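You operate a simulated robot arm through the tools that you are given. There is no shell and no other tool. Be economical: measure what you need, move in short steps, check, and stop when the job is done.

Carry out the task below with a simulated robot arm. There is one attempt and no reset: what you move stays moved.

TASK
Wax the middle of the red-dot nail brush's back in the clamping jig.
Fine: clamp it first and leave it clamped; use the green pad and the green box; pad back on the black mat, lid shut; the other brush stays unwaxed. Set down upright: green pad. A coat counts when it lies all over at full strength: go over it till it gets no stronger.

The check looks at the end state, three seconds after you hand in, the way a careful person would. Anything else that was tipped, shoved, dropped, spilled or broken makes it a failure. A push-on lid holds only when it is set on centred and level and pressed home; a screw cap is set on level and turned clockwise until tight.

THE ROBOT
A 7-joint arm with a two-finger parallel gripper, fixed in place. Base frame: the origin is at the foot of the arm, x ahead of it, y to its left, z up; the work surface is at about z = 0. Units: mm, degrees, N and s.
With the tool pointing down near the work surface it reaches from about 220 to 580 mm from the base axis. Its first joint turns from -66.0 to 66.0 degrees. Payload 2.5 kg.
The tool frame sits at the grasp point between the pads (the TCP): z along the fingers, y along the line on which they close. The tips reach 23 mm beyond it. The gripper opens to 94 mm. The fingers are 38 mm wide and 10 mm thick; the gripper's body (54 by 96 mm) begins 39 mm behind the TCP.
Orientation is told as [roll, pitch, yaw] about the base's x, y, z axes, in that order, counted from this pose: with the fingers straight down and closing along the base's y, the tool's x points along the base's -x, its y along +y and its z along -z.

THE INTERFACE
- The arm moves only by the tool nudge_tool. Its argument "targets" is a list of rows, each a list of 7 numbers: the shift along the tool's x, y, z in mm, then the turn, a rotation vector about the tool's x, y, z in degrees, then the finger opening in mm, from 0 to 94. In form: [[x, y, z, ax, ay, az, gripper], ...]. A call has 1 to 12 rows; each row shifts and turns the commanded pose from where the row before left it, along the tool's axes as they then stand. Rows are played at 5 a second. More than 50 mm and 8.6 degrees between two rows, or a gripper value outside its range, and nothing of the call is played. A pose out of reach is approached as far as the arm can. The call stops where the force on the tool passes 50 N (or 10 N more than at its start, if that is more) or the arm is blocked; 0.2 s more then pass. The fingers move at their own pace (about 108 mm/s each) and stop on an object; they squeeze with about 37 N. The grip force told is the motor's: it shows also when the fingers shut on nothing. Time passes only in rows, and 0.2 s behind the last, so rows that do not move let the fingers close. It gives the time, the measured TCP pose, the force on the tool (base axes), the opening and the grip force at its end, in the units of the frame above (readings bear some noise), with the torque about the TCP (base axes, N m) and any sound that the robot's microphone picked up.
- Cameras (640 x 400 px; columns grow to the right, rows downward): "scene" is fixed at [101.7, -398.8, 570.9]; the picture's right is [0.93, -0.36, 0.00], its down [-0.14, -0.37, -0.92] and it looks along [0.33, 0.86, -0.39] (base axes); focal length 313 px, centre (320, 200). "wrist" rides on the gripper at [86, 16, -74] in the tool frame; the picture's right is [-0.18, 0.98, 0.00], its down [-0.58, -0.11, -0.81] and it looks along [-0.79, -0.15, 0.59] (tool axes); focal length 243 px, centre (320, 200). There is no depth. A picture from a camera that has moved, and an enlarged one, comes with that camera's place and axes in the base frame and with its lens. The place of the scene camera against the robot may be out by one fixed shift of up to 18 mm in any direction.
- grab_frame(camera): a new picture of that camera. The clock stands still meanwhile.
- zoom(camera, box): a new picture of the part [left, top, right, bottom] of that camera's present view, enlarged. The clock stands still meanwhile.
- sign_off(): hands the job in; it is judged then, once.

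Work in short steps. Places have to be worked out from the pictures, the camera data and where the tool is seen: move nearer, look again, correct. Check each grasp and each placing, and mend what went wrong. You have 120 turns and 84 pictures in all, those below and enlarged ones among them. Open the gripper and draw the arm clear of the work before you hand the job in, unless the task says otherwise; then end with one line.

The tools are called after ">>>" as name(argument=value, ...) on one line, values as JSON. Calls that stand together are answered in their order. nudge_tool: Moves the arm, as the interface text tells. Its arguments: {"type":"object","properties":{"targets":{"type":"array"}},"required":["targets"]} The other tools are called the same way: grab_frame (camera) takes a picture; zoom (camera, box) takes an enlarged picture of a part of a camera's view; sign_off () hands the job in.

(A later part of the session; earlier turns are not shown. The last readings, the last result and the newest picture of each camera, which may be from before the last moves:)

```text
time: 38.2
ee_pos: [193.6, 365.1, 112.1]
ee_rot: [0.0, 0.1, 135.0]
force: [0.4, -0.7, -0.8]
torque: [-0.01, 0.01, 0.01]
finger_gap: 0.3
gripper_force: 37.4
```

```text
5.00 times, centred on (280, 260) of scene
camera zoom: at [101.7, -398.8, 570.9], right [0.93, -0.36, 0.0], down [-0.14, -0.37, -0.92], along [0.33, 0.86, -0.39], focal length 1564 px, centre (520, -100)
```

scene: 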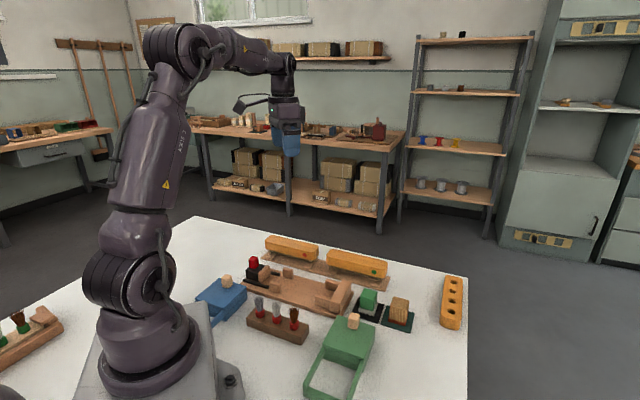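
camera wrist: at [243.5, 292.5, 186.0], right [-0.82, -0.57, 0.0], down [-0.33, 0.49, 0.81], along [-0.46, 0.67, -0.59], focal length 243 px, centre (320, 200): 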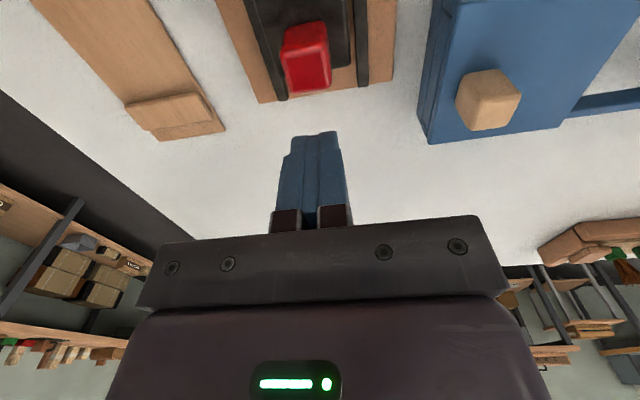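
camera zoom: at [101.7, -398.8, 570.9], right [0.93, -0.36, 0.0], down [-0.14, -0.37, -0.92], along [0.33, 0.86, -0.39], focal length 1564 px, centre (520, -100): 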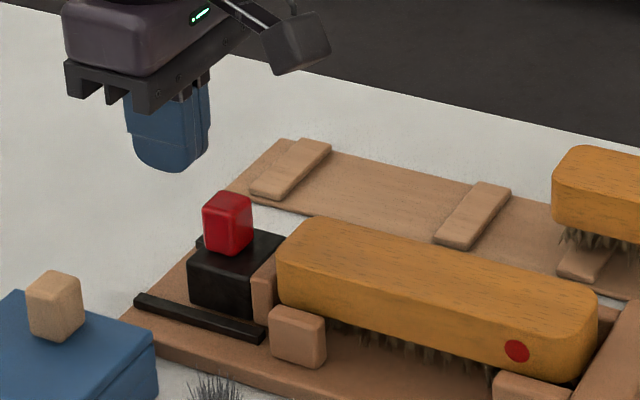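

Knob back edge at e≈100. Back off 8 mm, lower to z≈72, push forward.

>>> nudge_tool(targets=[[-8, 0, 20, 0, 0, 0, 0], [0, 0, 20, 0, 0, 0, 0], [4, 0, 0, 0, 0, 0, 0], [3, 0, 0, 0, 0, 0, 0], [2, 0, 0, 0, 0, 0, 0], [2, 0, 0, 0, 0, 0, 0], [0, 0, 0, 0, 0, 0, 0]])

```text
time: 39.8
ee_pos: [194.9, 363.6, 73.2]
ee_rot: [0.0, -0.1, 135.2]
force: [-2.3, 2.2, -1.7]
torque: [0.01, 0.04, 0.01]
finger_gap: 0.0
gripper_force: 37.4
```

Light contact begins (3 N). Push on until the force limit.

>>> nudge_tool(targets=[[2, 0, 0, 0, 0, 0, 0], [2, 0, 0, 0, 0, 0, 0], [2, 0, 0, 0, 0, 0, 0], [0, 0, 0, 0, 0, 0, 0]])

```text
time: 40.8
ee_pos: [195.3, 362.9, 72.7]
ee_rot: [-0.1, -0.7, 135.4]
force: [-23.1, 29.4, -13.9]
torque: [0.24, 0.2, -0.08]
finger_gap: 0.1
gripper_force: 36.9
```

Firm: 37 N and hardly any motion. One more push to the limit.

>>> nudge_tool(targets=[[2, 0, 0, 0, 0, 0, 0], [2, 0, 0, 0, 0, 0, 0], [2, 0, 0, 0, 0, 0, 0], [0, 0, 0, 0, 0, 0, 0]])

>>> zoom(camera="scene", box=[240, 240, 368, 320])

```text
time: 41.4
ee_pos: [194.4, 364.2, 74.8]
ee_rot: [-0.4, -1.1, 135.9]
force: [-1.9, 2.4, -0.8]
torque: [0.0, -0.01, -0.01]
finger_gap: 0.1
gripper_force: 36.9
stopped in row 2: the force on the tool passed its limit at 52 N (the readings are from after the stop); the commanded pose is now the measured one
```

```text
5.00 times, centred on (304, 280) of scene
camera zoom: at [101.7, -398.9, 570.9], right [0.93, -0.36, 0.0], down [-0.14, -0.37, -0.92], along [0.33, 0.86, -0.39], focal length 1564 px, centre (400, -200)
```

zoom: 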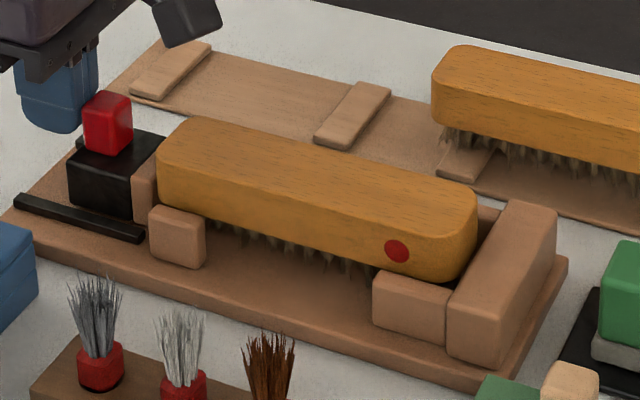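

Brush is firmly clamped (52 N without moving). Retreat upward and travel to above the green box.

>>> nudge_tool(targets=[[-4, 0, -20, -0.5, -1.06, 0.9, 0], [0, 0, -40, 0, 0, 0, 30], [0, 0, -40, 0, 0, 0, 60], [0, 0, -40, 0, 0, 0, 60], [46, 15, 0, 0, 0, 0, 60], [46, 15, 0, 0, 0, 0, 60], [46, 15, 0, 0, 0, 0, 60], [46, 15, 0, 0, 0, 0, 60], [46, 15, 0, 0, 0, 0, 60], [46, 15, 0, 0, 0, 0, 60], [46, 15, 0, 0, 0, 0, 60], [0, 0, 0, 0, 0, 0, 60]])

>>> nudge_tool(targets=[[0, 0, 0, 0, 0, 8.2, 60], [0, 0, 0, 0, 0, 8.2, 60], [0, 0, 0, 0, 0, 8.2, 60], [0, 0, 0, 0, 0, 8.2, 60], [0, 0, 0, 0, 0, 8.2, 60], [0, 0, 0, 0, 0, 8.2, 60], [0, 0, 0, 0, 0, 8.2, 60], [0, 0, 0, 0, 0, 8.2, 60], [0, 0, 0, 0, 0, 8.2, 60], [0, 0, 0, 0, 0, 8.2, 60], [0, 0, 0, 0, 0, 8, 60], [0, 0, 0, 0, 0, 0, 60]])

>>> grab_frame(camera="wrist")

```text
time: 44.0
ee_pos: [347.8, 58.6, 200.4]
ee_rot: [0.3, -2.2, 135.0]
force: [0.6, 0.2, 0.0]
torque: [-0.01, 0.03, 0.0]
finger_gap: 60.0
gripper_force: 0.1
```

```text
time: 46.6
ee_pos: [348.3, 59.8, 201.9]
ee_rot: [2.1, 0.1, 44.9]
force: [0.8, 0.1, -0.1]
torque: [0.01, 0.01, 0.02]
finger_gap: 60.0
gripper_force: 0.1
```

```text
41 pictures are left
camera wrist: at [277.6, 8.5, 276.5], right [-0.56, 0.83, 0.03], down [0.51, 0.31, 0.8], along [0.65, 0.47, -0.6], focal length 243 px, centre (320, 200)
```

wrist: 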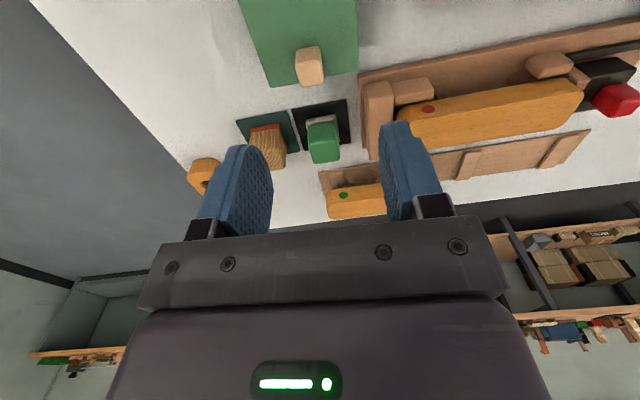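

Small 2° tilt remains; correct it and take a zoomed look at the lid knob and green pad.

>>> nudge_tool(targets=[[0, 0, 0, 2.1, 0, 0, 60], [0, 0, 0, 0, 0, 0, 60]])

>>> zoom(camera="wrist", box=[216, 0, 456, 150])

```text
time: 47.2
ee_pos: [346.7, 60.2, 200.4]
ee_rot: [-0.1, 0.1, 44.8]
force: [0.0, -0.2, -1.1]
torque: [0.01, 0.02, 0.0]
finger_gap: 59.9
gripper_force: 0.0
```

```text
2.67 times, centred on (336, 75) of wrist
camera zoom: at [275.7, 10.6, 276.0], right [-0.56, 0.83, 0.0], down [0.49, 0.33, 0.81], along [0.67, 0.45, -0.59], focal length 647 px, centre (277, 533)
```

zoom: 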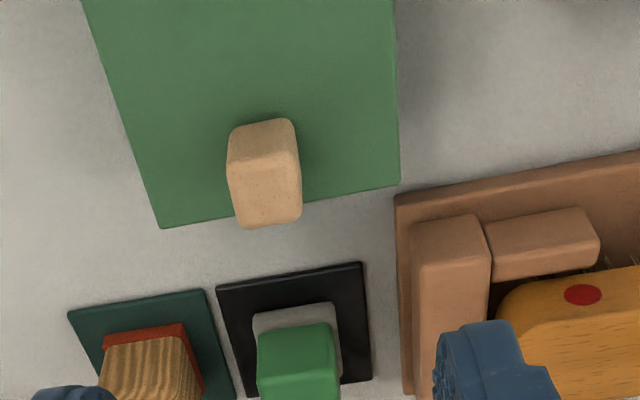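

Everything in this row lies at 45°: lid knob ≈ (n 300, e −208), green pad ≈ (n 402, e −215). Hover over the lid knob and check.

>>> nudge_tool(targets=[[-6, -3, 30, 0, 0, 0, 60], [-6, -2.4, 30, 0, 0, 0, 60], [0, 0, 30, 0, 0, 0, 60], [0, 0, 0, 0, 0, 0, 60]])

>>> zoom(camera="scene", box=[290, 250, 450, 350])

>>> grab_frame(camera="wrist")

```text
time: 48.2
ee_pos: [360.4, 64.1, 110.9]
ee_rot: [0.1, 0.1, 44.9]
force: [-0.3, 0.3, 0.0]
torque: [0.02, -0.01, 0.03]
finger_gap: 59.9
gripper_force: 0.0
```

```text
4.00 times, centred on (370, 300) of scene
camera zoom: at [101.8, -398.8, 570.9], right [0.93, -0.36, 0.0], down [-0.14, -0.37, -0.92], along [0.33, 0.86, -0.39], focal length 1251 px, centre (120, -200)
```

zoom: 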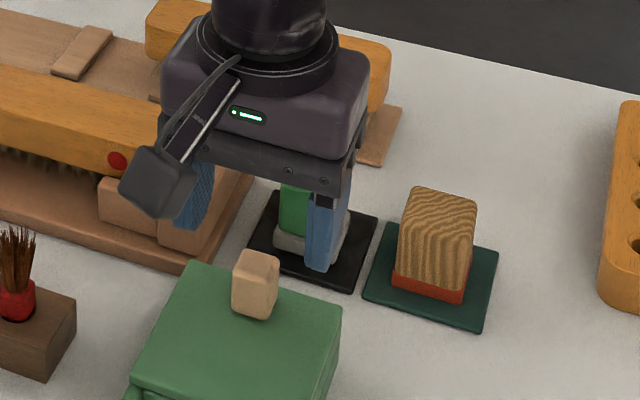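

```text
38 pictures are left
camera wrist: at [287.8, 14.6, 185.7], right [-0.56, 0.83, 0.0], down [0.49, 0.33, 0.8], along [0.67, 0.45, -0.59], focal length 243 px, centre (320, 200)
```

wrist: 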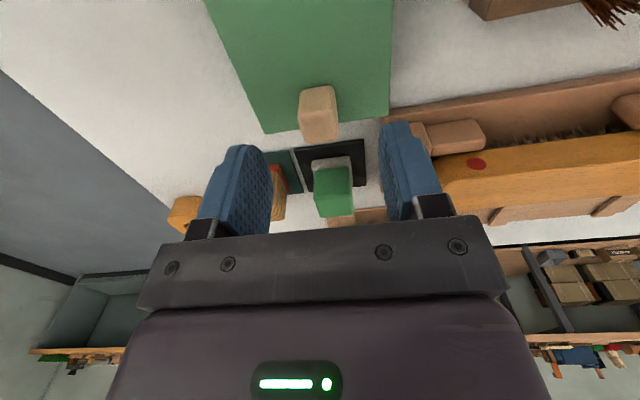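

TCP sits right above the knob in both views. Descend to z≈70 and close.

>>> nudge_tool(targets=[[0, 0, 22, 0, 0, 0, 60], [0, 0, 18, 0, 0, 0, 60], [0, 0, 0, 0, 0, 0, 40], [0, 0, 0, 0, 0, 0, 10], [0, 0, 0, 0, 0, 0, 0], [0, 0, 0, 0, 0, 0, 0]])

>>> zoom(camera="scene", box=[290, 260, 450, 360])

```text
time: 49.6
ee_pos: [360.6, 63.4, 71.9]
ee_rot: [-0.1, 0.1, 44.9]
force: [5.4, -5.8, -9.3]
torque: [0.54, -0.3, 0.3]
finger_gap: 21.6
gripper_force: 45.1
```

```text
4.00 times, centred on (370, 310) of scene
camera zoom: at [101.8, -398.8, 570.9], right [0.93, -0.36, 0.0], down [-0.14, -0.37, -0.92], along [0.33, 0.86, -0.39], focal length 1251 px, centre (120, -240)
```

zoom: 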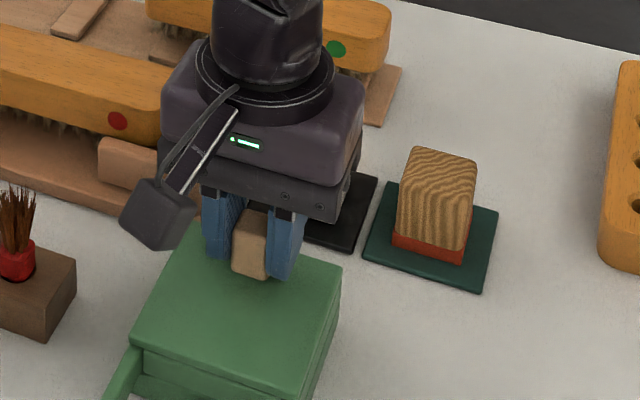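

Knob gripped (21.6 mm). Try sliding toward the frame (tool +x) gently.

>>> nudge_tool(targets=[[3, 0, 0, 0, 0, 0, 0], [4, 0, 0, 0, 0, 0, 0], [5, 0, 0, 0, 0, 0, 0], [0, 0, 0, 0, 0, 0, 0]])

>>> zoom(camera="scene", box=[290, 260, 450, 360])

```text
time: 50.6
ee_pos: [351.0, 55.0, 71.9]
ee_rot: [-0.1, 0.1, 44.9]
force: [9.4, -8.4, -6.2]
torque: [0.13, 0.01, 0.14]
finger_gap: 21.3
gripper_force: 45.0
```

```text
4.00 times, centred on (370, 310) of scene
camera zoom: at [101.8, -398.8, 570.9], right [0.93, -0.36, 0.0], down [-0.14, -0.37, -0.92], along [0.33, 0.86, -0.39], focal length 1251 px, centre (120, -240)
```

zoom: 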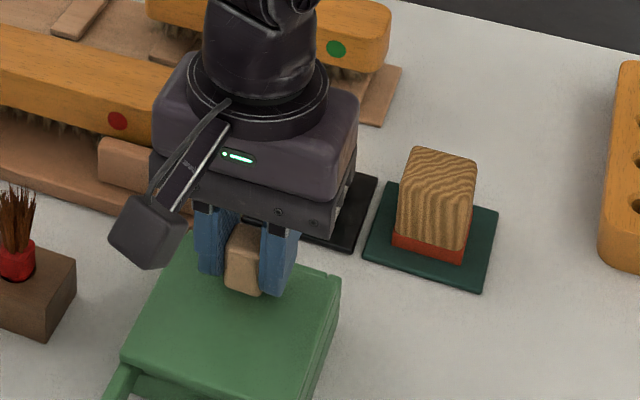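

The lid slides along its rails. Continue to open ~70 mm more.

>>> nudge_tool(targets=[[6, -0.6, 0, 0, 0, 0, 0], [8, 0, 0, 0, 0, 0, 0], [8, 0, 0, 0, 0, 0, 0], [8, 0, 0, 0, 0, 0, 0], [8, 0, 0, 0, 0, 0, 0], [8, 0, 0, 0, 0, 0, 0], [8, 0, 0, 0, 0, 0, 0], [0, 0, 0, 0, 0, 0, 0]])

>>> grab_frame(camera="scene")

```text
time: 52.4
ee_pos: [313.7, 16.3, 70.7]
ee_rot: [-0.1, 0.1, 44.9]
force: [4.4, -4.1, -22.7]
torque: [0.57, -0.7, 0.13]
finger_gap: 21.5
gripper_force: 44.9
```

```text
35 pictures are left
```

scene: 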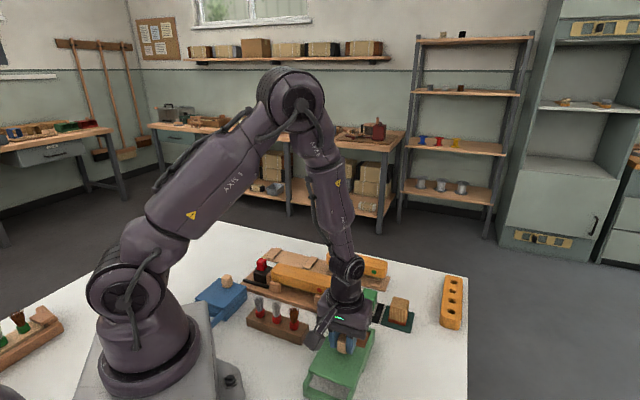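

Moved 67 mm. Zoom to see how far the box is open.

>>> zoom(camera="scene", box=[292, 280, 420, 400])

```text
3.33 times, centred on (356, 340) of scene
camera zoom: at [101.8, -398.8, 570.9], right [0.93, -0.36, 0.0], down [-0.14, -0.37, -0.92], along [0.33, 0.86, -0.39], focal length 1042 px, centre (200, -267)
```

zoom: 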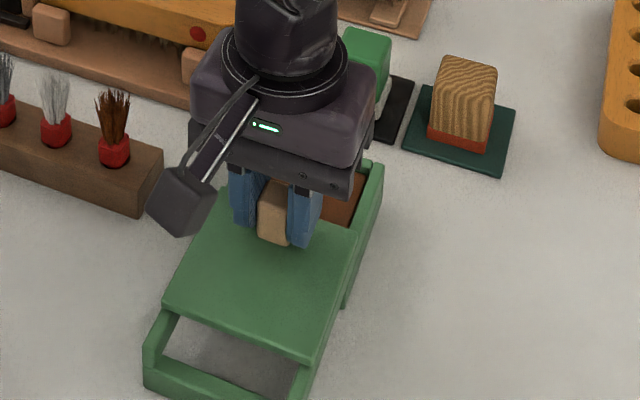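

Brown wax is visible. Slide further until the end bar.

>>> nudge_tool(targets=[[5, 0, 0.7, 0, 0, 0, 0], [5, 0, 0, 0, 0, 0, 0], [4, 0, 0, 0, 0, 0, 0], [3, 0, 0, 0, 0, 0, 0], [0, 0, 0, 0, 0, 0, 0]])

```text
time: 53.6
ee_pos: [302.4, 4.5, 70.7]
ee_rot: [0.0, 0.2, 45.0]
force: [-0.4, 1.5, 11.1]
torque: [-0.61, 0.67, 0.09]
finger_gap: 21.6
gripper_force: 45.2
```

Opened ~83 mm. Release, rise and look into the box and at the pad.

>>> nudge_tool(targets=[[0, 0, 0, 0, 0, 0, 35], [0, 0, 0, 0, 0, 0, 50], [0, 0, -30, 0, 0, 0, 50], [0, 0, -40, 0, 0, 0, 50], [-15, 0, -40, 0, 0, 0, 50], [-45, 0, 0, 0, 0, 0, 50], [0, 0, 0, 0, 0, 0, 50]])

>>> zoom(camera="wrist", box=[200, 0, 424, 140])

```text
time: 55.2
ee_pos: [344.8, 48.5, 180.2]
ee_rot: [0.1, 0.2, 44.9]
force: [0.8, 0.3, -0.2]
torque: [-0.01, 0.01, 0.02]
finger_gap: 50.2
gripper_force: 0.1
```

```text
2.86 times, centred on (312, 70) of wrist
camera zoom: at [273.0, -1.6, 254.7], right [-0.56, 0.83, 0.0], down [0.49, 0.34, 0.8], along [0.67, 0.45, -0.59], focal length 693 px, centre (343, 571)
```

zoom: 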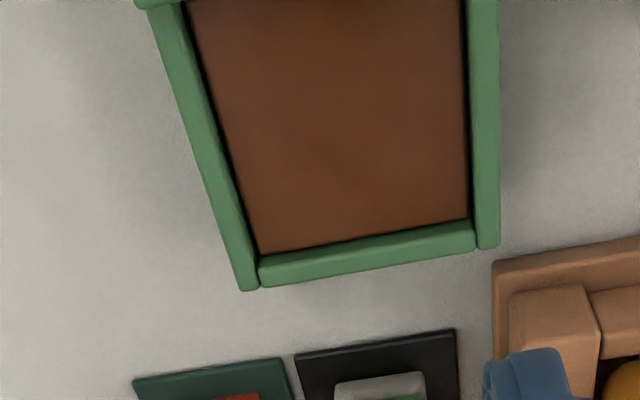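

Box is open; wax spans roughly n 232–310, e −247…−175. Now go hover over the green pad.

>>> nudge_tool(targets=[[-40, -2, 10, 0, 0, 0, 54], [-42, -2, 30, 0, 0, 0, 54], [-42, -1.5, 30, 0, 0, 0, 54], [0, 0, 0, 0, 0, 0, 54]])

>>> zoom(camera="wrist", box=[200, 0, 440, 150])

>>> zoom(camera="scene", box=[320, 240, 448, 320])

```text
refused: row 2 steps farther than a row can; nothing moved
```

```text
2.67 times, centred on (320, 75) of wrist
camera zoom: at [273.0, -1.6, 254.7], right [-0.56, 0.83, 0.0], down [0.49, 0.34, 0.8], along [0.67, 0.45, -0.59], focal length 647 px, centre (320, 533)
```

zoom: 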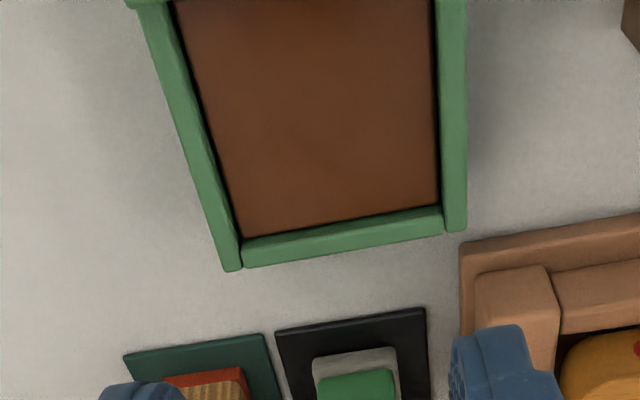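

```text
5.00 times, centred on (384, 280) of scene
camera zoom: at [101.8, -398.8, 570.9], right [0.93, -0.36, 0.0], down [-0.14, -0.37, -0.92], along [0.33, 0.86, -0.39], focal length 1564 px, centre (0, -200)
```

zoom: 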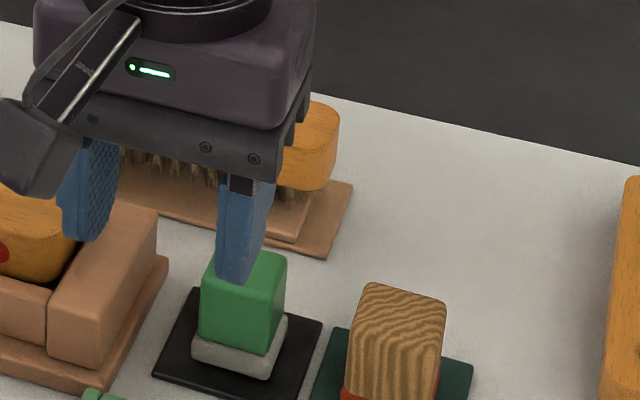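

Step too long; split into smaller rows.

>>> nudge_tool(targets=[[-40, -2, 10, 0, 0, 0, 54], [-35, -2, 15, 0, 0, 0, 54], [-30, -1.5, 25, 0, 0, 0, 54], [-19, 0, 20, 0, 0, 0, 54], [0, 0, 0, 0, 0, 0, 54]])

>>> zoom(camera="wrist", box=[200, 0, 440, 150])

>>> zoom(camera="scene", box=[320, 240, 448, 320])

```text
time: 56.4
ee_pos: [435.2, 130.9, 110.5]
ee_rot: [0.1, 0.1, 44.9]
force: [-0.2, 0.5, -0.2]
torque: [-0.03, -0.03, 0.0]
finger_gap: 53.8
gripper_force: 0.0
```

```text
2.67 times, centred on (320, 75) of wrist
camera zoom: at [364.0, 81.2, 185.1], right [-0.56, 0.83, 0.0], down [0.49, 0.33, 0.8], along [0.67, 0.45, -0.59], focal length 647 px, centre (320, 533)
```

zoom: 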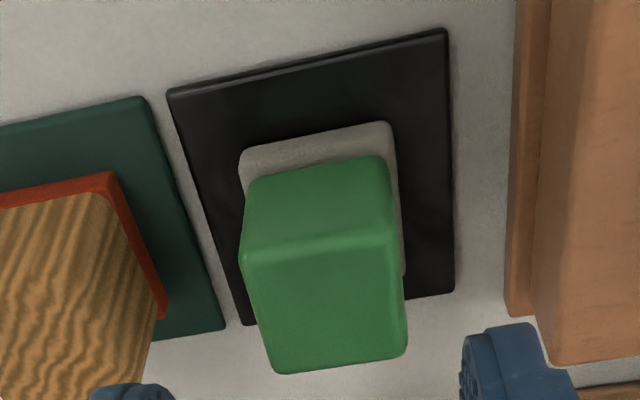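

```text
5.00 times, centred on (384, 280) of scene
camera zoom: at [101.8, -398.8, 570.9], right [0.93, -0.36, 0.0], down [-0.14, -0.37, -0.92], along [0.33, 0.86, -0.39], focal length 1564 px, centre (0, -200)
```

zoom: 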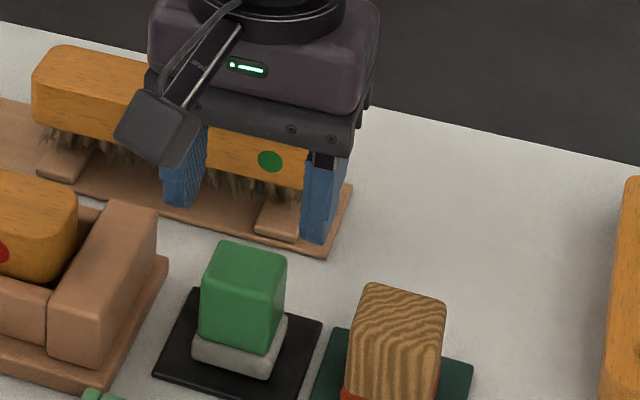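

Green pad handle (~33 mm) is centred at about n 402, e −214, top z≈57. Descend with opening 48 to z≈45 and close.

>>> nudge_tool(targets=[[-2, 1.2, 20, 0, 0, 0, 48], [0, 0, 20, 0, 0, 0, 48], [0, 0, 15, 0, 0, 0, 48], [0, 0, 10, 0, 0, 0, 48], [0, 0, 0, 0, 0, 0, 48]])

>>> zoom(camera="scene", box=[320, 240, 448, 320])

```text
time: 57.6
ee_pos: [436.3, 132.7, 46.0]
ee_rot: [0.0, 0.1, 44.9]
force: [0.1, 0.4, 0.7]
torque: [0.01, 0.02, 0.01]
finger_gap: 47.9
gripper_force: 0.0
```

```text
5.00 times, centred on (384, 280) of scene
camera zoom: at [101.7, -398.8, 570.9], right [0.93, -0.36, 0.0], down [-0.14, -0.37, -0.92], along [0.33, 0.86, -0.39], focal length 1564 px, centre (0, -200)
```

zoom: 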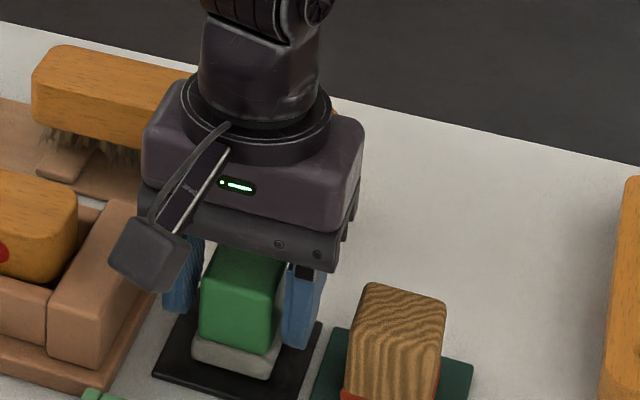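

Straddled. Close and lift slightly.

>>> nudge_tool(targets=[[0, 0, 0, 0, 0, 0, 30], [0, 0, 0, 0, 0, 0, 0], [0, 0, 0, 0, 0, 0, 0], [0, 0, 0, 0, 0, 0, 0], [0, 0, -3, 0, 0, 0, 0], [0, 0, -5, 0, 0, 0, 0], [0, 0, -8, 0, 0, 0, 0], [0, 0, 0, 0, 0, 0, 0]])

```text
time: 59.4
ee_pos: [437.0, 133.5, 62.6]
ee_rot: [0.0, 0.2, 44.8]
force: [0.1, 0.4, 0.0]
torque: [-0.02, -0.02, 0.0]
finger_gap: 34.8
gripper_force: 37.3
```

Pad held (34.8 mm). Lift and carry over the wax (n≈271, e≈−211).

>>> nudge_tool(targets=[[0, 0, -20, 0, 0, 0, 0], [0, 0, -30, 0, 0, 0, 0], [20, 0, -10, 0, 0, 0, 0], [35, 1, 0, 0, 0, 0, 0], [35, 1, 0, 0, 0, 0, 0], [30, 1, 0, 0, 0, 0, 0], [12, 0, 0, 0, 0, 0, 0], [0, 0, 0, 0, 0, 0, 0]])

>>> zoom(camera="scene", box=[292, 240, 452, 340])

```text
time: 61.2
ee_pos: [341.4, 42.4, 120.3]
ee_rot: [0.0, 0.1, 44.8]
force: [0.1, 1.0, -0.2]
torque: [0.01, 0.01, 0.0]
finger_gap: 35.2
gripper_force: 37.0
```

```text
4.00 times, centred on (372, 290) of scene
camera zoom: at [101.7, -398.8, 570.9], right [0.93, -0.36, 0.0], down [-0.14, -0.37, -0.92], along [0.33, 0.86, -0.39], focal length 1251 px, centre (112, -160)
```

zoom: 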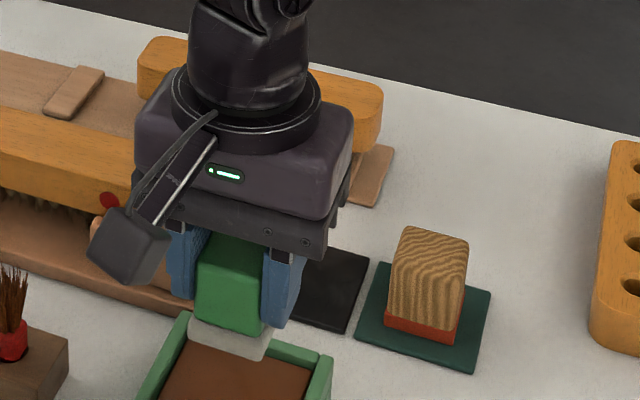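

Over the wax. Descend, the last part in small steps.

>>> nudge_tool(targets=[[0, 0, 20, 0, 0, 0, 0], [0, 0, 16, 0, 0, 0, 0], [0, 0, 5, 0, 0, 0, 0], [0, 0, 3, 0, 0, 0, 0], [0, 0, 0, 0, 0, 0, 0]])

>>> zoom(camera="scene", box=[310, 270, 406, 330])

```text
time: 62.4
ee_pos: [341.5, 43.6, 77.8]
ee_rot: [0.0, 0.1, 44.9]
force: [-0.3, 0.6, -1.3]
torque: [-0.01, 0.03, -0.01]
finger_gap: 35.1
gripper_force: 37.3
```

```text
6.67 times, centred on (358, 300) of scene
camera zoom: at [101.7, -398.8, 570.9], right [0.93, -0.36, 0.0], down [-0.14, -0.37, -0.92], along [0.33, 0.86, -0.39], focal length 2085 px, centre (67, -467)
```

zoom: 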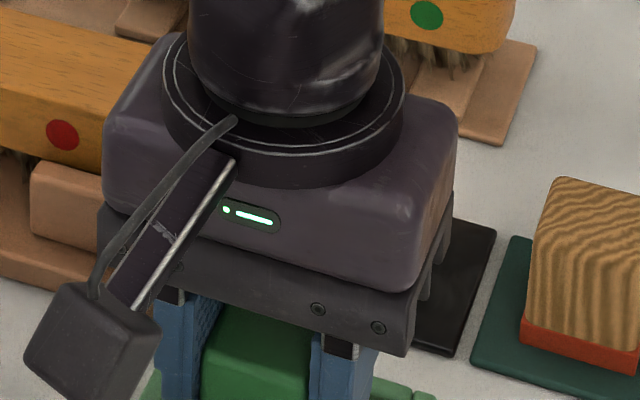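

No contact yet at z=78. Keep lowering in 2 mm steps watching the force.

>>> nudge_tool(targets=[[0, 0, 2, 0, 0, 0, 0], [0, 0, 2, 0, 0, 0, 0], [0, 0, 2, 0, 0, 0, 0], [0, 0, 0, 0, 0, 0, 0]])

>>> nudge_tool(targets=[[0, 0, 2, 0, 0, 0, 0], [0, 0, 2, 0, 0, 0, 0], [0, 0, 0, 0, 0, 0, 0]])

```text
time: 63.4
ee_pos: [340.7, 43.0, 72.3]
ee_rot: [-0.1, 0.2, 44.8]
force: [0.7, 0.1, -1.3]
torque: [0.01, 0.01, 0.02]
finger_gap: 35.1
gripper_force: 37.0
```

```text
time: 64.2
ee_pos: [341.6, 43.5, 68.5]
ee_rot: [-0.1, 0.1, 44.9]
force: [-6.0, 0.7, 31.1]
torque: [0.13, 0.11, 0.03]
finger_gap: 35.3
gripper_force: 37.1
```

Contact at z≈69 (31 N). Rub gently in the wax to charge the pad.

>>> nudge_tool(targets=[[0, 0, -0.8, 0, 0, 0, 0], [5, 0, 0, 0, 0, 0, 0], [5, 0, 0, 0, 0, 0, 0], [-5, 0, 0, 0, 0, 0, 0], [-5, 0, 0, 0, 0, 0, 0], [-5, 0, 0, 0, 0, 0, 0], [-5, 0, 0, 0, 0, 0, 0], [5, 5, 0, 0, 0, 0, 0], [5, 0, 0, 0, 0, 0, 0], [0, -5, 0, 0, 0, 0, 0], [0, -4, 0, 0, 0, 0, 0], [0, 4, 0, 0, 0, 0, 0]])

```text
time: 66.8
ee_pos: [340.2, 41.2, 69.1]
ee_rot: [-0.1, 0.2, 44.8]
force: [0.9, -1.2, 4.3]
torque: [0.01, -0.12, -0.07]
finger_gap: 35.2
gripper_force: 37.1
```

Pad charged. Lift and carry over the brush middle (n≈395, e≈−38).

>>> nudge_tool(targets=[[0, 0, -25, 0, 0, 0, 0], [0, 0, -35, 0, 0, 0, 0], [0, 0, -20, 0, 0, 0, 0], [-25, 34, 0, 0, 0, 0, 0], [-25, 35, 0, 0, 0, 0, 0], [-25, 35, 0, 0, 0, 0, 0], [-25, 35, 0, 0, 0, 0, 0], [-25, 34, 0, 0, 0, 0, 0], [0, 0, 15, 0, 0, 0, 0], [0, 0, 15, 0, 0, 0, 0], [0, 0, 0, 0, 0, 0, 0]])

>>> zoom(camera="scene", box=[230, 220, 390, 320])

>>> grab_frame(camera="wrist")

```text
time: 69.2
ee_pos: [307.5, 255.0, 119.1]
ee_rot: [0.0, 0.1, 44.9]
force: [0.6, -1.0, -0.2]
torque: [0.0, -0.01, 0.02]
finger_gap: 35.0
gripper_force: 37.2
```

```text
4.00 times, centred on (310, 270) of scene
camera zoom: at [101.8, -398.8, 570.9], right [0.93, -0.36, 0.0], down [-0.14, -0.37, -0.92], along [0.33, 0.86, -0.39], focal length 1251 px, centre (360, -80)
```

zoom: 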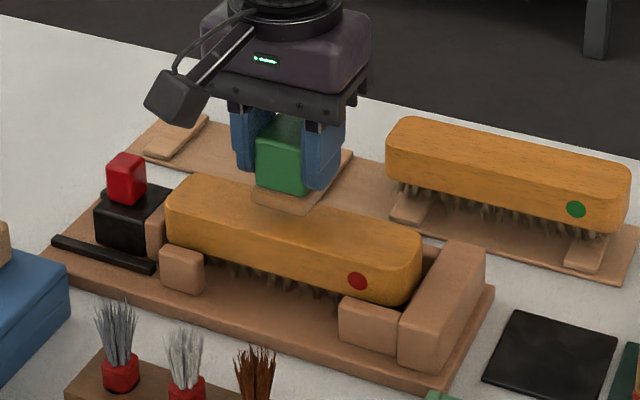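

```text
24 pictures are left
camera wrist: at [235.5, 204.4, 193.0], right [-0.56, 0.83, 0.0], down [0.49, 0.33, 0.81], along [0.67, 0.45, -0.59], focal length 243 px, centre (320, 200)
```

wrist: 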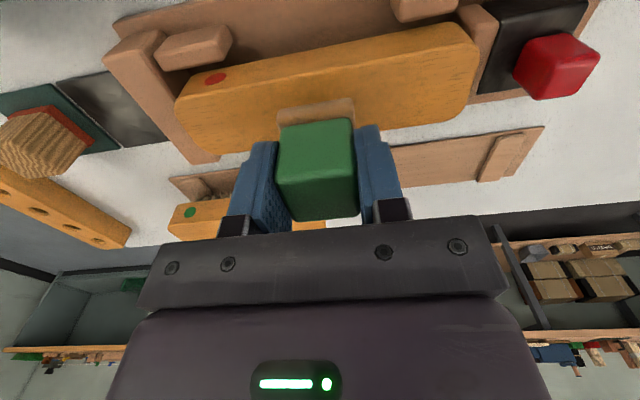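

Brush spans e −128…47, centre ≈ −40. Align the pad and descend to contact.

>>> nudge_tool(targets=[[2.5, -3, 6, 0, 0, 0, 0], [0, 0, 6, 0, 0, 0, 0], [0, 0, 2, 0, 0, 0, 0], [0, 0, 1, 0, 0, 0, 0], [0, 0, 0, 0, 0, 0, 0]])

```text
time: 70.4
ee_pos: [307.8, 249.4, 104.0]
ee_rot: [0.0, 0.2, 44.9]
force: [0.5, 0.7, 1.2]
torque: [0.0, 0.01, 0.0]
finger_gap: 35.0
gripper_force: 36.8
```

Lower in 1 mm steps to a moderate press.

>>> nudge_tool(targets=[[0, 0, 1, 0, 0, 0, 0], [0, 0, 1, 0, 0, 0, 0], [0, 0, 0, 0, 0, 0, 0]])

```text
time: 71.2
ee_pos: [307.9, 250.2, 102.1]
ee_rot: [0.0, 0.0, 45.0]
force: [-5.7, -5.0, 29.4]
torque: [-0.09, 0.1, 0.03]
finger_gap: 35.3
gripper_force: 36.7
```

Contact at z≈103. Ease slightly and wipe along the brush ±20 mm.

>>> nudge_tool(targets=[[0, 0, -0.5, 0, 0, 0, 0], [0, 5, 0, 0, 0, 0, 0], [0, 5, 0, 0, 0, 0, 0], [0, 5, 0, 0, 0, 0, 0], [0, 5, 0, 0, 0, 0, 0], [0, -5, 0, 0, 0, 0, 0], [0, -5, 0, 0, 0, 0, 0], [0, -5, 0, 0, 0, 0, 0], [0, -5, 0, 0, 0, 0, 0], [0, -5, 0, 0, 0, 0, 0], [0, -5, 0, 0, 0, 0, 0], [0, -5, 0, 0, 0, 0, 0]])

>>> zoom(camera="scene", box=[250, 230, 378, 310])

```text
time: 73.8
ee_pos: [318.1, 240.1, 102.3]
ee_rot: [0.1, 0.0, 44.8]
force: [-7.8, 7.2, 26.5]
torque: [0.39, 0.06, 0.09]
finger_gap: 35.1
gripper_force: 36.7
```

```text
5.00 times, centred on (314, 270) of scene
camera zoom: at [101.7, -398.9, 570.9], right [0.93, -0.36, 0.0], down [-0.14, -0.36, -0.92], along [0.33, 0.86, -0.39], focal length 1564 px, centre (350, -150)
```

zoom: 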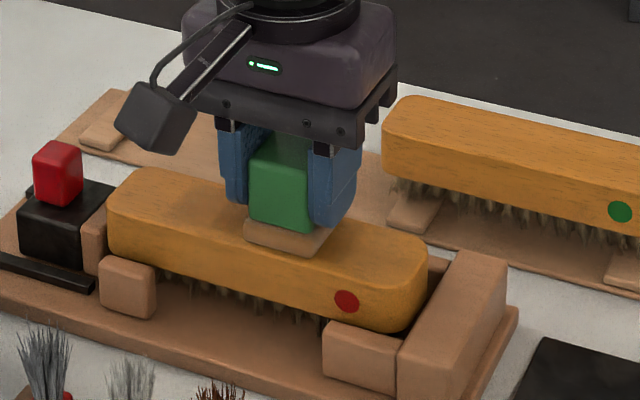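

Wax is starting to spread. More strokes, with small sideways offsets to cover the full width.

>>> nudge_tool(targets=[[3, -5, 0, 0, 0, 0, 0], [0, 5, 0, 0, 0, 0, 0], [0, 5, 0, 0, 0, 0, 0], [0, 5, 0, 0, 0, 0, 0], [0, 5, 0, 0, 0, 0, 0], [0, 5, 0, 0, 0, 0, 0], [0, 5, 0, 0, 0, 0, 0], [0, 5, 0, 0, 0, 0, 0], [0, 5, 0, 0, 0, 0, 0], [-3, 0, 0, 0, 0, 0, 0], [-3, 0, 0, 0, 0, 0, 0], [0, 0, 0, 0, 0, 0, 0]])

>>> nudge_tool(targets=[[0, -5, 0, 0, 0, 0, 0], [0, -5, 0, 0, 0, 0, 0], [0, -5, 0, 0, 0, 0, 0], [0, -5, 0, 0, 0, 0, 0], [0, -5, 0, 0, 0, 0, 0], [0, -5, 0, 0, 0, 0, 0], [0, -5, 0, 0, 0, 0, 0], [0, -5, 0, 0, 0, 0, 0], [3, 0, 0, 0, 0, 0, 0], [0, 0, -20, 0, 0, 0, 0], [0, -40, -10, 0, 0, 0, 0], [0, -40, 0, 0, 0, 0, 0]])

>>> zoom(camera="scene", box=[250, 230, 378, 310])

```text
time: 76.4
ee_pos: [294.6, 266.1, 102.5]
ee_rot: [0.0, 0.2, 45.0]
force: [-9.8, -5.7, 27.6]
torque: [-0.11, 0.22, 0.0]
finger_gap: 34.9
gripper_force: 37.2
```

```text
time: 79.0
ee_pos: [378.8, 177.4, 132.8]
ee_rot: [0.0, 0.2, 44.9]
force: [0.1, 0.6, -1.4]
torque: [0.0, 0.01, 0.0]
finger_gap: 34.8
gripper_force: 37.1
```

```text
5.00 times, centred on (314, 270) of scene
camera zoom: at [101.7, -398.8, 570.9], right [0.93, -0.36, 0.0], down [-0.14, -0.37, -0.92], along [0.33, 0.86, -0.39], focal length 1564 px, centre (350, -150)
```

zoom: 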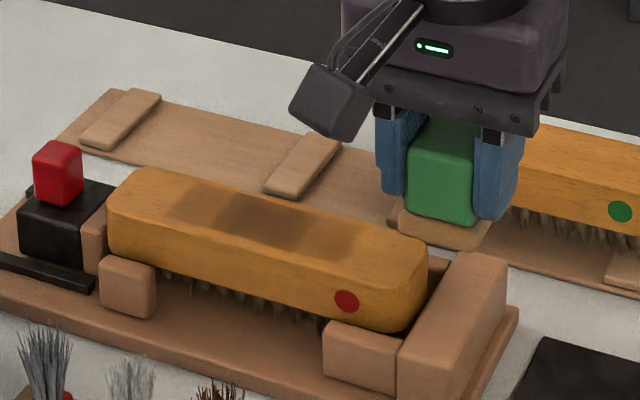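

A coat is visible but uneven (centre darker). Zoom in for its extent and strength.

>>> zoom(camera="scene", box=[268, 255, 340, 300])

```text
8.89 times, centred on (304, 278) of scene
camera zoom: at [101.7, -398.8, 570.9], right [0.93, -0.36, 0.0], down [-0.14, -0.37, -0.92], along [0.33, 0.86, -0.39], focal length 2780 px, centre (462, -489)
```

zoom: 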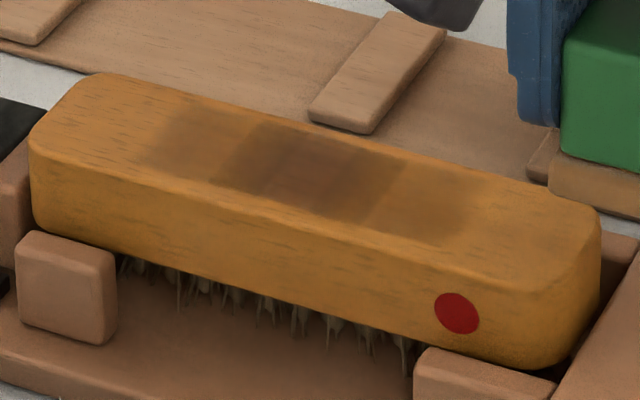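

Coat present but lighter at the ends of the zone. Recharge the pad and go over it more.

>>> nudge_tool(targets=[[31, -17, 0, 0, 0, 0, 0], [31, -17, 0, 0, 0, 0, 0], [31, -17, 0, 0, 0, 0, 0], [30, -17, 0, 0, 0, 0, 0], [0, 0, 25, 0, 0, 0, 0], [0, 0, 25, 0, 0, 0, 0], [0, 0, 10, 0, 0, 0, 0], [0, 0, 0, 0, 0, 0, 0]])

>>> nudge_tool(targets=[[0, 0, 2, 0, 0, 0, 0], [0, 0, 1.5, 0, 0, 0, 0], [0, 0, 0, 0, 0, 0, 0]])

```text
time: 80.8
ee_pos: [339.7, 43.3, 72.6]
ee_rot: [0.0, 0.1, 44.9]
force: [0.0, 0.1, 0.1]
torque: [-0.01, 0.01, 0.0]
finger_gap: 35.2
gripper_force: 36.9
```

```text
time: 81.6
ee_pos: [339.6, 43.3, 69.1]
ee_rot: [0.0, 0.2, 44.9]
force: [0.5, 0.4, -0.1]
torque: [-0.06, -0.02, -0.01]
finger_gap: 35.3
gripper_force: 37.7
```

Just above the wax; press in and rub.

>>> nudge_tool(targets=[[0, 0, 1, 0, 0, 0, 0], [5, 0, 0, 0, 0, 0, 0], [5, 0, 0, 0, 0, 0, 0], [-5, 0, 0, 0, 0, 0, 0], [-5, 0, 0, 0, 0, 0, 0], [-5, 0, 0, 0, 0, 0, 0], [-5, 0, 0, 0, 0, 0, 0], [5, 5, 0, 0, 0, 0, 0], [5, 0, 0, 0, 0, 0, 0], [0, -5, 0, 0, 0, 0, 0], [0, -4, 0, 0, 0, 0, 0], [0, 4, 0, 0, 0, 0, 0]])

```text
time: 84.2
ee_pos: [339.0, 42.9, 67.1]
ee_rot: [0.1, 0.2, 44.9]
force: [-0.3, -0.1, -0.7]
torque: [0.0, 0.01, -0.01]
finger_gap: 34.9
gripper_force: 37.1
```

No contact at 67; the pad may have ridden up slightly in the grip. Lower until contact.

>>> nudge_tool(targets=[[0, 0, 1, 0, 0, 0, 0], [0, 0, 1, 0, 0, 0, 0], [0, 0, 0, 0, 0, 0, 0]])

>>> zoom(camera="wrist", box=[200, 0, 440, 240])

```text
time: 85.0
ee_pos: [339.9, 43.6, 66.7]
ee_rot: [-0.1, 0.1, 44.9]
force: [-11.7, -3.2, 42.7]
torque: [0.11, 0.2, 0.02]
finger_gap: 34.9
gripper_force: 36.7
```

```text
1.67 times, centred on (320, 120) of wrist
camera zoom: at [267.5, -6.1, 141.2], right [-0.56, 0.83, 0.0], down [0.49, 0.34, 0.81], along [0.67, 0.45, -0.59], focal length 404 px, centre (320, 333)
```

zoom: 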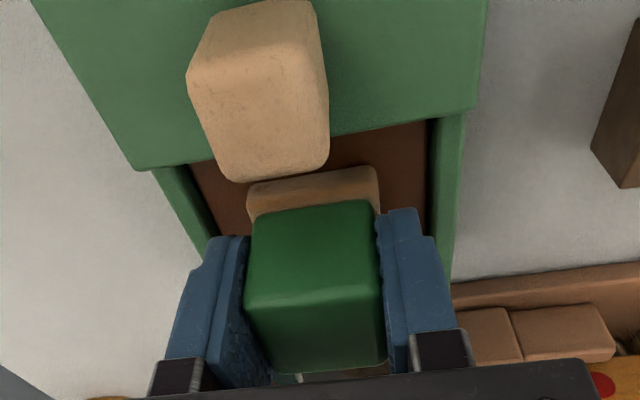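

Contact. Ease off and rub lightly.

>>> nudge_tool(targets=[[0, 0, -0.7, 0, 0, 0, 0], [5, 0, 0, 0, 0, 0, 0], [5, 0, 0, 0, 0, 0, 0], [-5, 0, 0, 0, 0, 0, 0], [-5, 0, 0, 0, 0, 0, 0], [-5, 0, 0, 0, 0, 0, 0], [-5, 0, 0, 0, 0, 0, 0], [5, 4, 0, 0, 0, 0, 0], [5, 0, 0, 0, 0, 0, 0], [0, -4, 0, 0, 0, 0, 0], [0, 0, 0, 0, 0, 0, 0]])

>>> nudge_tool(targets=[[0, 0, -25, 0, 0, 0, 0], [0, 0, -35, 0, 0, 0, 0], [0, 0, -20, 0, 0, 0, 0], [-25, 33, 0, 0, 0, 0, 0], [-25, 34, 0, 0, 0, 0, 0], [-25, 34, 0, 0, 0, 0, 0], [-25, 34, 0, 0, 0, 0, 0], [-25, 34, 0, 0, 0, 0, 0], [0, 0, 20, 0, 0, 0, 0], [0, 0, 15, 0, 0, 0, 0], [0, 0, 0, 0, 0, 0, 0]])

```text
time: 86.1
ee_pos: [334.8, 38.0, 68.0]
ee_rot: [0.0, 0.7, 44.6]
force: [-2.7, -0.6, 13.1]
torque: [0.12, -0.1, 0.05]
finger_gap: 34.9
gripper_force: 37.3
stopped in row 5: the force on the tool passed its limit at 59 N (the readings are from after the stop); the commanded pose is now the measured one
```

```text
time: 88.5
ee_pos: [304.7, 247.2, 109.1]
ee_rot: [-0.1, 0.6, 44.6]
force: [-0.6, 0.0, -0.7]
torque: [0.01, 0.02, 0.0]
finger_gap: 35.2
gripper_force: 37.4
```

Correct the small tilt and centre over the brush; lower to near contact.

>>> nudge_tool(targets=[[-5, 0, 0, 0, -0.6, -0.3, 0], [0, 0, 4, 0, 0, 0, 0], [0, 0, 1.5, 0, 0, 0, 0], [0, 0, 1, 0, 0, 0, 0], [0, 0, 0, 0, 0, 0, 0]])

```text
time: 89.7
ee_pos: [308.3, 249.7, 103.4]
ee_rot: [0.0, 0.2, 45.0]
force: [-0.4, 0.4, -0.2]
torque: [0.04, 0.01, 0.02]
finger_gap: 35.2
gripper_force: 37.1
```

>>> nudge_tool(targets=[[0, 0, 1, 0, 0, 0, 0], [0, 0, 0.7, 0, 0, 0, 0], [0, 0, 0, 0, 0, 0, 0]])

```text
time: 90.5
ee_pos: [308.6, 249.6, 102.3]
ee_rot: [-0.1, 0.1, 45.0]
force: [-1.2, -3.1, 5.6]
torque: [-0.06, 0.02, 0.0]
finger_gap: 35.1
gripper_force: 37.3
```

Light contact. Add 0.5 mm and run full stroke cycles.

>>> nudge_tool(targets=[[0, 6, 0.5, 0, 0, 0, 0], [0, 6, 0, 0, 0, 0, 0], [0, 6, 0, 0, 0, 0, 0], [0, -6, 0, 0, 0, 0, 0], [0, -6, 0, 0, 0, 0, 0], [0, -6, 0, 0, 0, 0, 0], [0, -6, 0, 0, 0, 0, 0], [0, -6, 0, 0, 0, 0, 0], [0, -6, 0, 0, 0, 0, 0], [0, 6, 0, 0, 0, 0, 0], [0, 6, 0, 0, 0, 0, 0], [0, 6, 0, 0, 0, 0, 0]])

>>> nudge_tool(targets=[[3, 6, 0, 0, 0, 0, 0], [0, 6, 0, 0, 0, 0, 0], [0, 6, 0, 0, 0, 0, 0], [0, -6, 0, 0, 0, 0, 0], [0, -6, 0, 0, 0, 0, 0], [0, -6, 0, 0, 0, 0, 0], [0, -6, 0, 0, 0, 0, 0], [0, -6, 0, 0, 0, 0, 0], [0, -6, 0, 0, 0, 0, 0], [-3, 6, 0, 0, 0, 0, 0], [0, 6, 0, 0, 0, 0, 0], [0, 6, 0, 0, 0, 0, 0]])

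>>> nudge_tool(targets=[[-3, 6, 0, 0, 0, 0, 0], [0, 6, 0, 0, 0, 0, 0], [0, 6, 0, 0, 0, 0, 0], [0, -6, 0, 0, 0, 0, 0], [0, -6, 0, 0, 0, 0, 0], [0, -6, 0, 0, 0, 0, 0], [0, -6, 0, 0, 0, 0, 0], [0, -6, 0, 0, 0, 0, 0], [0, -6, 0, 0, 0, 0, 0], [3, 6, 0, 0, 0, 0, 0], [0, 6, 0, 0, 0, 0, 0], [0, 6, 0, 0, 0, 0, 0]])

>>> nudge_tool(targets=[[0, 0, -20, 0, 0, 0, 0], [0, -40, -10, 0, 0, 0, 0], [0, -45, 0, 0, 0, 0, 0], [0, -15, 0, 0, 0, 0, 0]])

>>> zoom(camera="scene", box=[268, 255, 340, 300])

```text
time: 93.1
ee_pos: [310.5, 249.7, 101.6]
ee_rot: [-0.1, 0.1, 44.8]
force: [6.3, -6.9, 22.0]
torque: [-0.21, -0.27, -0.01]
finger_gap: 35.1
gripper_force: 36.7
```

```text
time: 95.7
ee_pos: [311.1, 250.1, 101.1]
ee_rot: [0.0, -0.2, 44.9]
force: [9.8, -6.4, 25.0]
torque: [-0.17, -0.25, 0.03]
finger_gap: 35.0
gripper_force: 37.3
```

```text
time: 98.3
ee_pos: [310.1, 248.7, 101.3]
ee_rot: [-0.1, 0.1, 44.9]
force: [7.5, -9.9, 27.5]
torque: [-0.17, -0.29, -0.07]
finger_gap: 35.0
gripper_force: 37.3
```

```text
time: 99.3
ee_pos: [379.8, 178.5, 130.8]
ee_rot: [0.1, 0.1, 45.1]
force: [-0.4, -0.3, 0.6]
torque: [-0.02, 0.03, 0.01]
finger_gap: 34.8
gripper_force: 37.4
```

```text
8.89 times, centred on (304, 278) of scene
camera zoom: at [101.7, -398.8, 570.9], right [0.93, -0.36, 0.0], down [-0.14, -0.37, -0.92], along [0.33, 0.86, -0.39], focal length 2780 px, centre (462, -489)
```

zoom: 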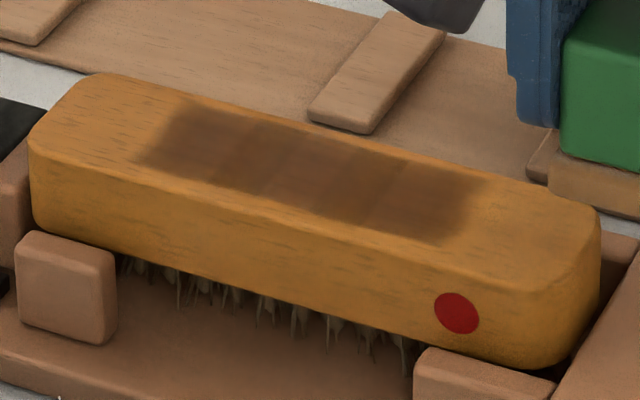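

Much more even. Recharge once more and repeat to reach full strength.

>>> nudge_tool(targets=[[31, -16, 0, 0, 0, 0, 0], [31, -16, 0, 0, 0, 0, 0], [31, -16, 0, 0, 0, 0, 0], [31, -16, 0, 0, 0, 0, 0], [0, 0, 25, 0, 0, 0, 0], [0, 0, 25, 0, 0, 0, 0], [0, 0, 10, 0, 0, 0, 0], [0, 0, 1.5, 0, 0, 0, 0], [0, 0, 0, 0, 0, 0, 0]])

>>> nudge_tool(targets=[[0, 0, 1, 0, 0, 0, 0], [0, 0, 1, 0, 0, 0, 0], [0, 0, 0, 0, 0, 0, 0]])

```text
time: 101.3
ee_pos: [336.8, 46.4, 70.3]
ee_rot: [0.0, 0.1, 45.0]
force: [-0.3, -0.4, -0.4]
torque: [-0.01, -0.01, 0.01]
finger_gap: 35.2
gripper_force: 37.1
```

```text
time: 102.1
ee_pos: [337.5, 48.1, 67.4]
ee_rot: [0.1, 0.1, 45.0]
force: [-0.4, 0.9, 0.2]
torque: [0.0, -0.01, 0.03]
finger_gap: 34.8
gripper_force: 37.2
```

>>> nudge_tool(targets=[[0, 0, 0.7, 0, 0, 0, 0], [0, 0, 0.5, 0, 0, 0, 0], [0, 0, 0, 0, 0, 0, 0]])

```text
time: 102.9
ee_pos: [337.8, 46.5, 67.6]
ee_rot: [-0.1, 0.0, 44.9]
force: [-0.7, -0.7, 4.7]
torque: [-0.02, -0.05, 0.04]
finger_gap: 35.2
gripper_force: 37.3
```

Contact reached; rub lightly.

>>> nudge_tool(targets=[[0, 0, 0.3, 0, 0, 0, 0], [-4, 0, 0, 0, 0, 0, 0], [-4, 0, 0, 0, 0, 0, 0], [-4, 0, 0, 0, 0, 0, 0], [4, 4, 0, 0, 0, 0, 0], [4, 0, 0, 0, 0, 0, 0], [4, 0, 0, 0, 0, 0, 0], [0, -4, 0, 0, 0, 0, 0], [0, -4, 0, 0, 0, 0, 0], [0, 4, 0, 0, 0, 0, 0], [0, 0, 0, 0, 0, 0, 0]])

>>> nudge_tool(targets=[[0, 0, -25, 0, 0, 0, 0], [0, 0, -35, 0, 0, 0, 0], [0, 0, -20, 0, 0, 0, 0], [-25, 33, 0, 0, 0, 0, 0], [-25, 33, 0, 0, 0, 0, 0], [-25, 33, 0, 0, 0, 0, 0], [-25, 33, 0, 0, 0, 0, 0], [-22, 33, 0, 0, 0, 0, 0], [0, 0, 20, 0, 0, 0, 0], [0, 0, 20, 0, 0, 0, 0], [0, 0, 0, 0, 0, 0, 0]])

```text
time: 105.3
ee_pos: [336.8, 47.2, 66.6]
ee_rot: [-0.2, 0.0, 44.9]
force: [3.6, -5.4, 17.1]
torque: [-0.13, -0.14, -0.02]
finger_gap: 35.1
gripper_force: 37.1
```

```text
time: 107.7
ee_pos: [306.7, 249.5, 106.3]
ee_rot: [0.0, 0.1, 44.9]
force: [-0.3, -0.3, 0.0]
torque: [0.01, -0.01, -0.01]
finger_gap: 35.2
gripper_force: 36.4
```

Lower onto the brush.

>>> nudge_tool(targets=[[-1.7, 0, 3, 0, 0, 0, 0], [0, 0, 1, 0, 0, 0, 0], [0, 0, 0.8, 0, 0, 0, 0], [0, 0, 0, 0, 0, 0, 0]])

```text
time: 108.7
ee_pos: [306.8, 251.5, 101.9]
ee_rot: [0.0, 0.1, 45.0]
force: [-2.3, -2.0, 7.1]
torque: [-0.03, 0.05, -0.01]
finger_gap: 35.2
gripper_force: 36.9
```

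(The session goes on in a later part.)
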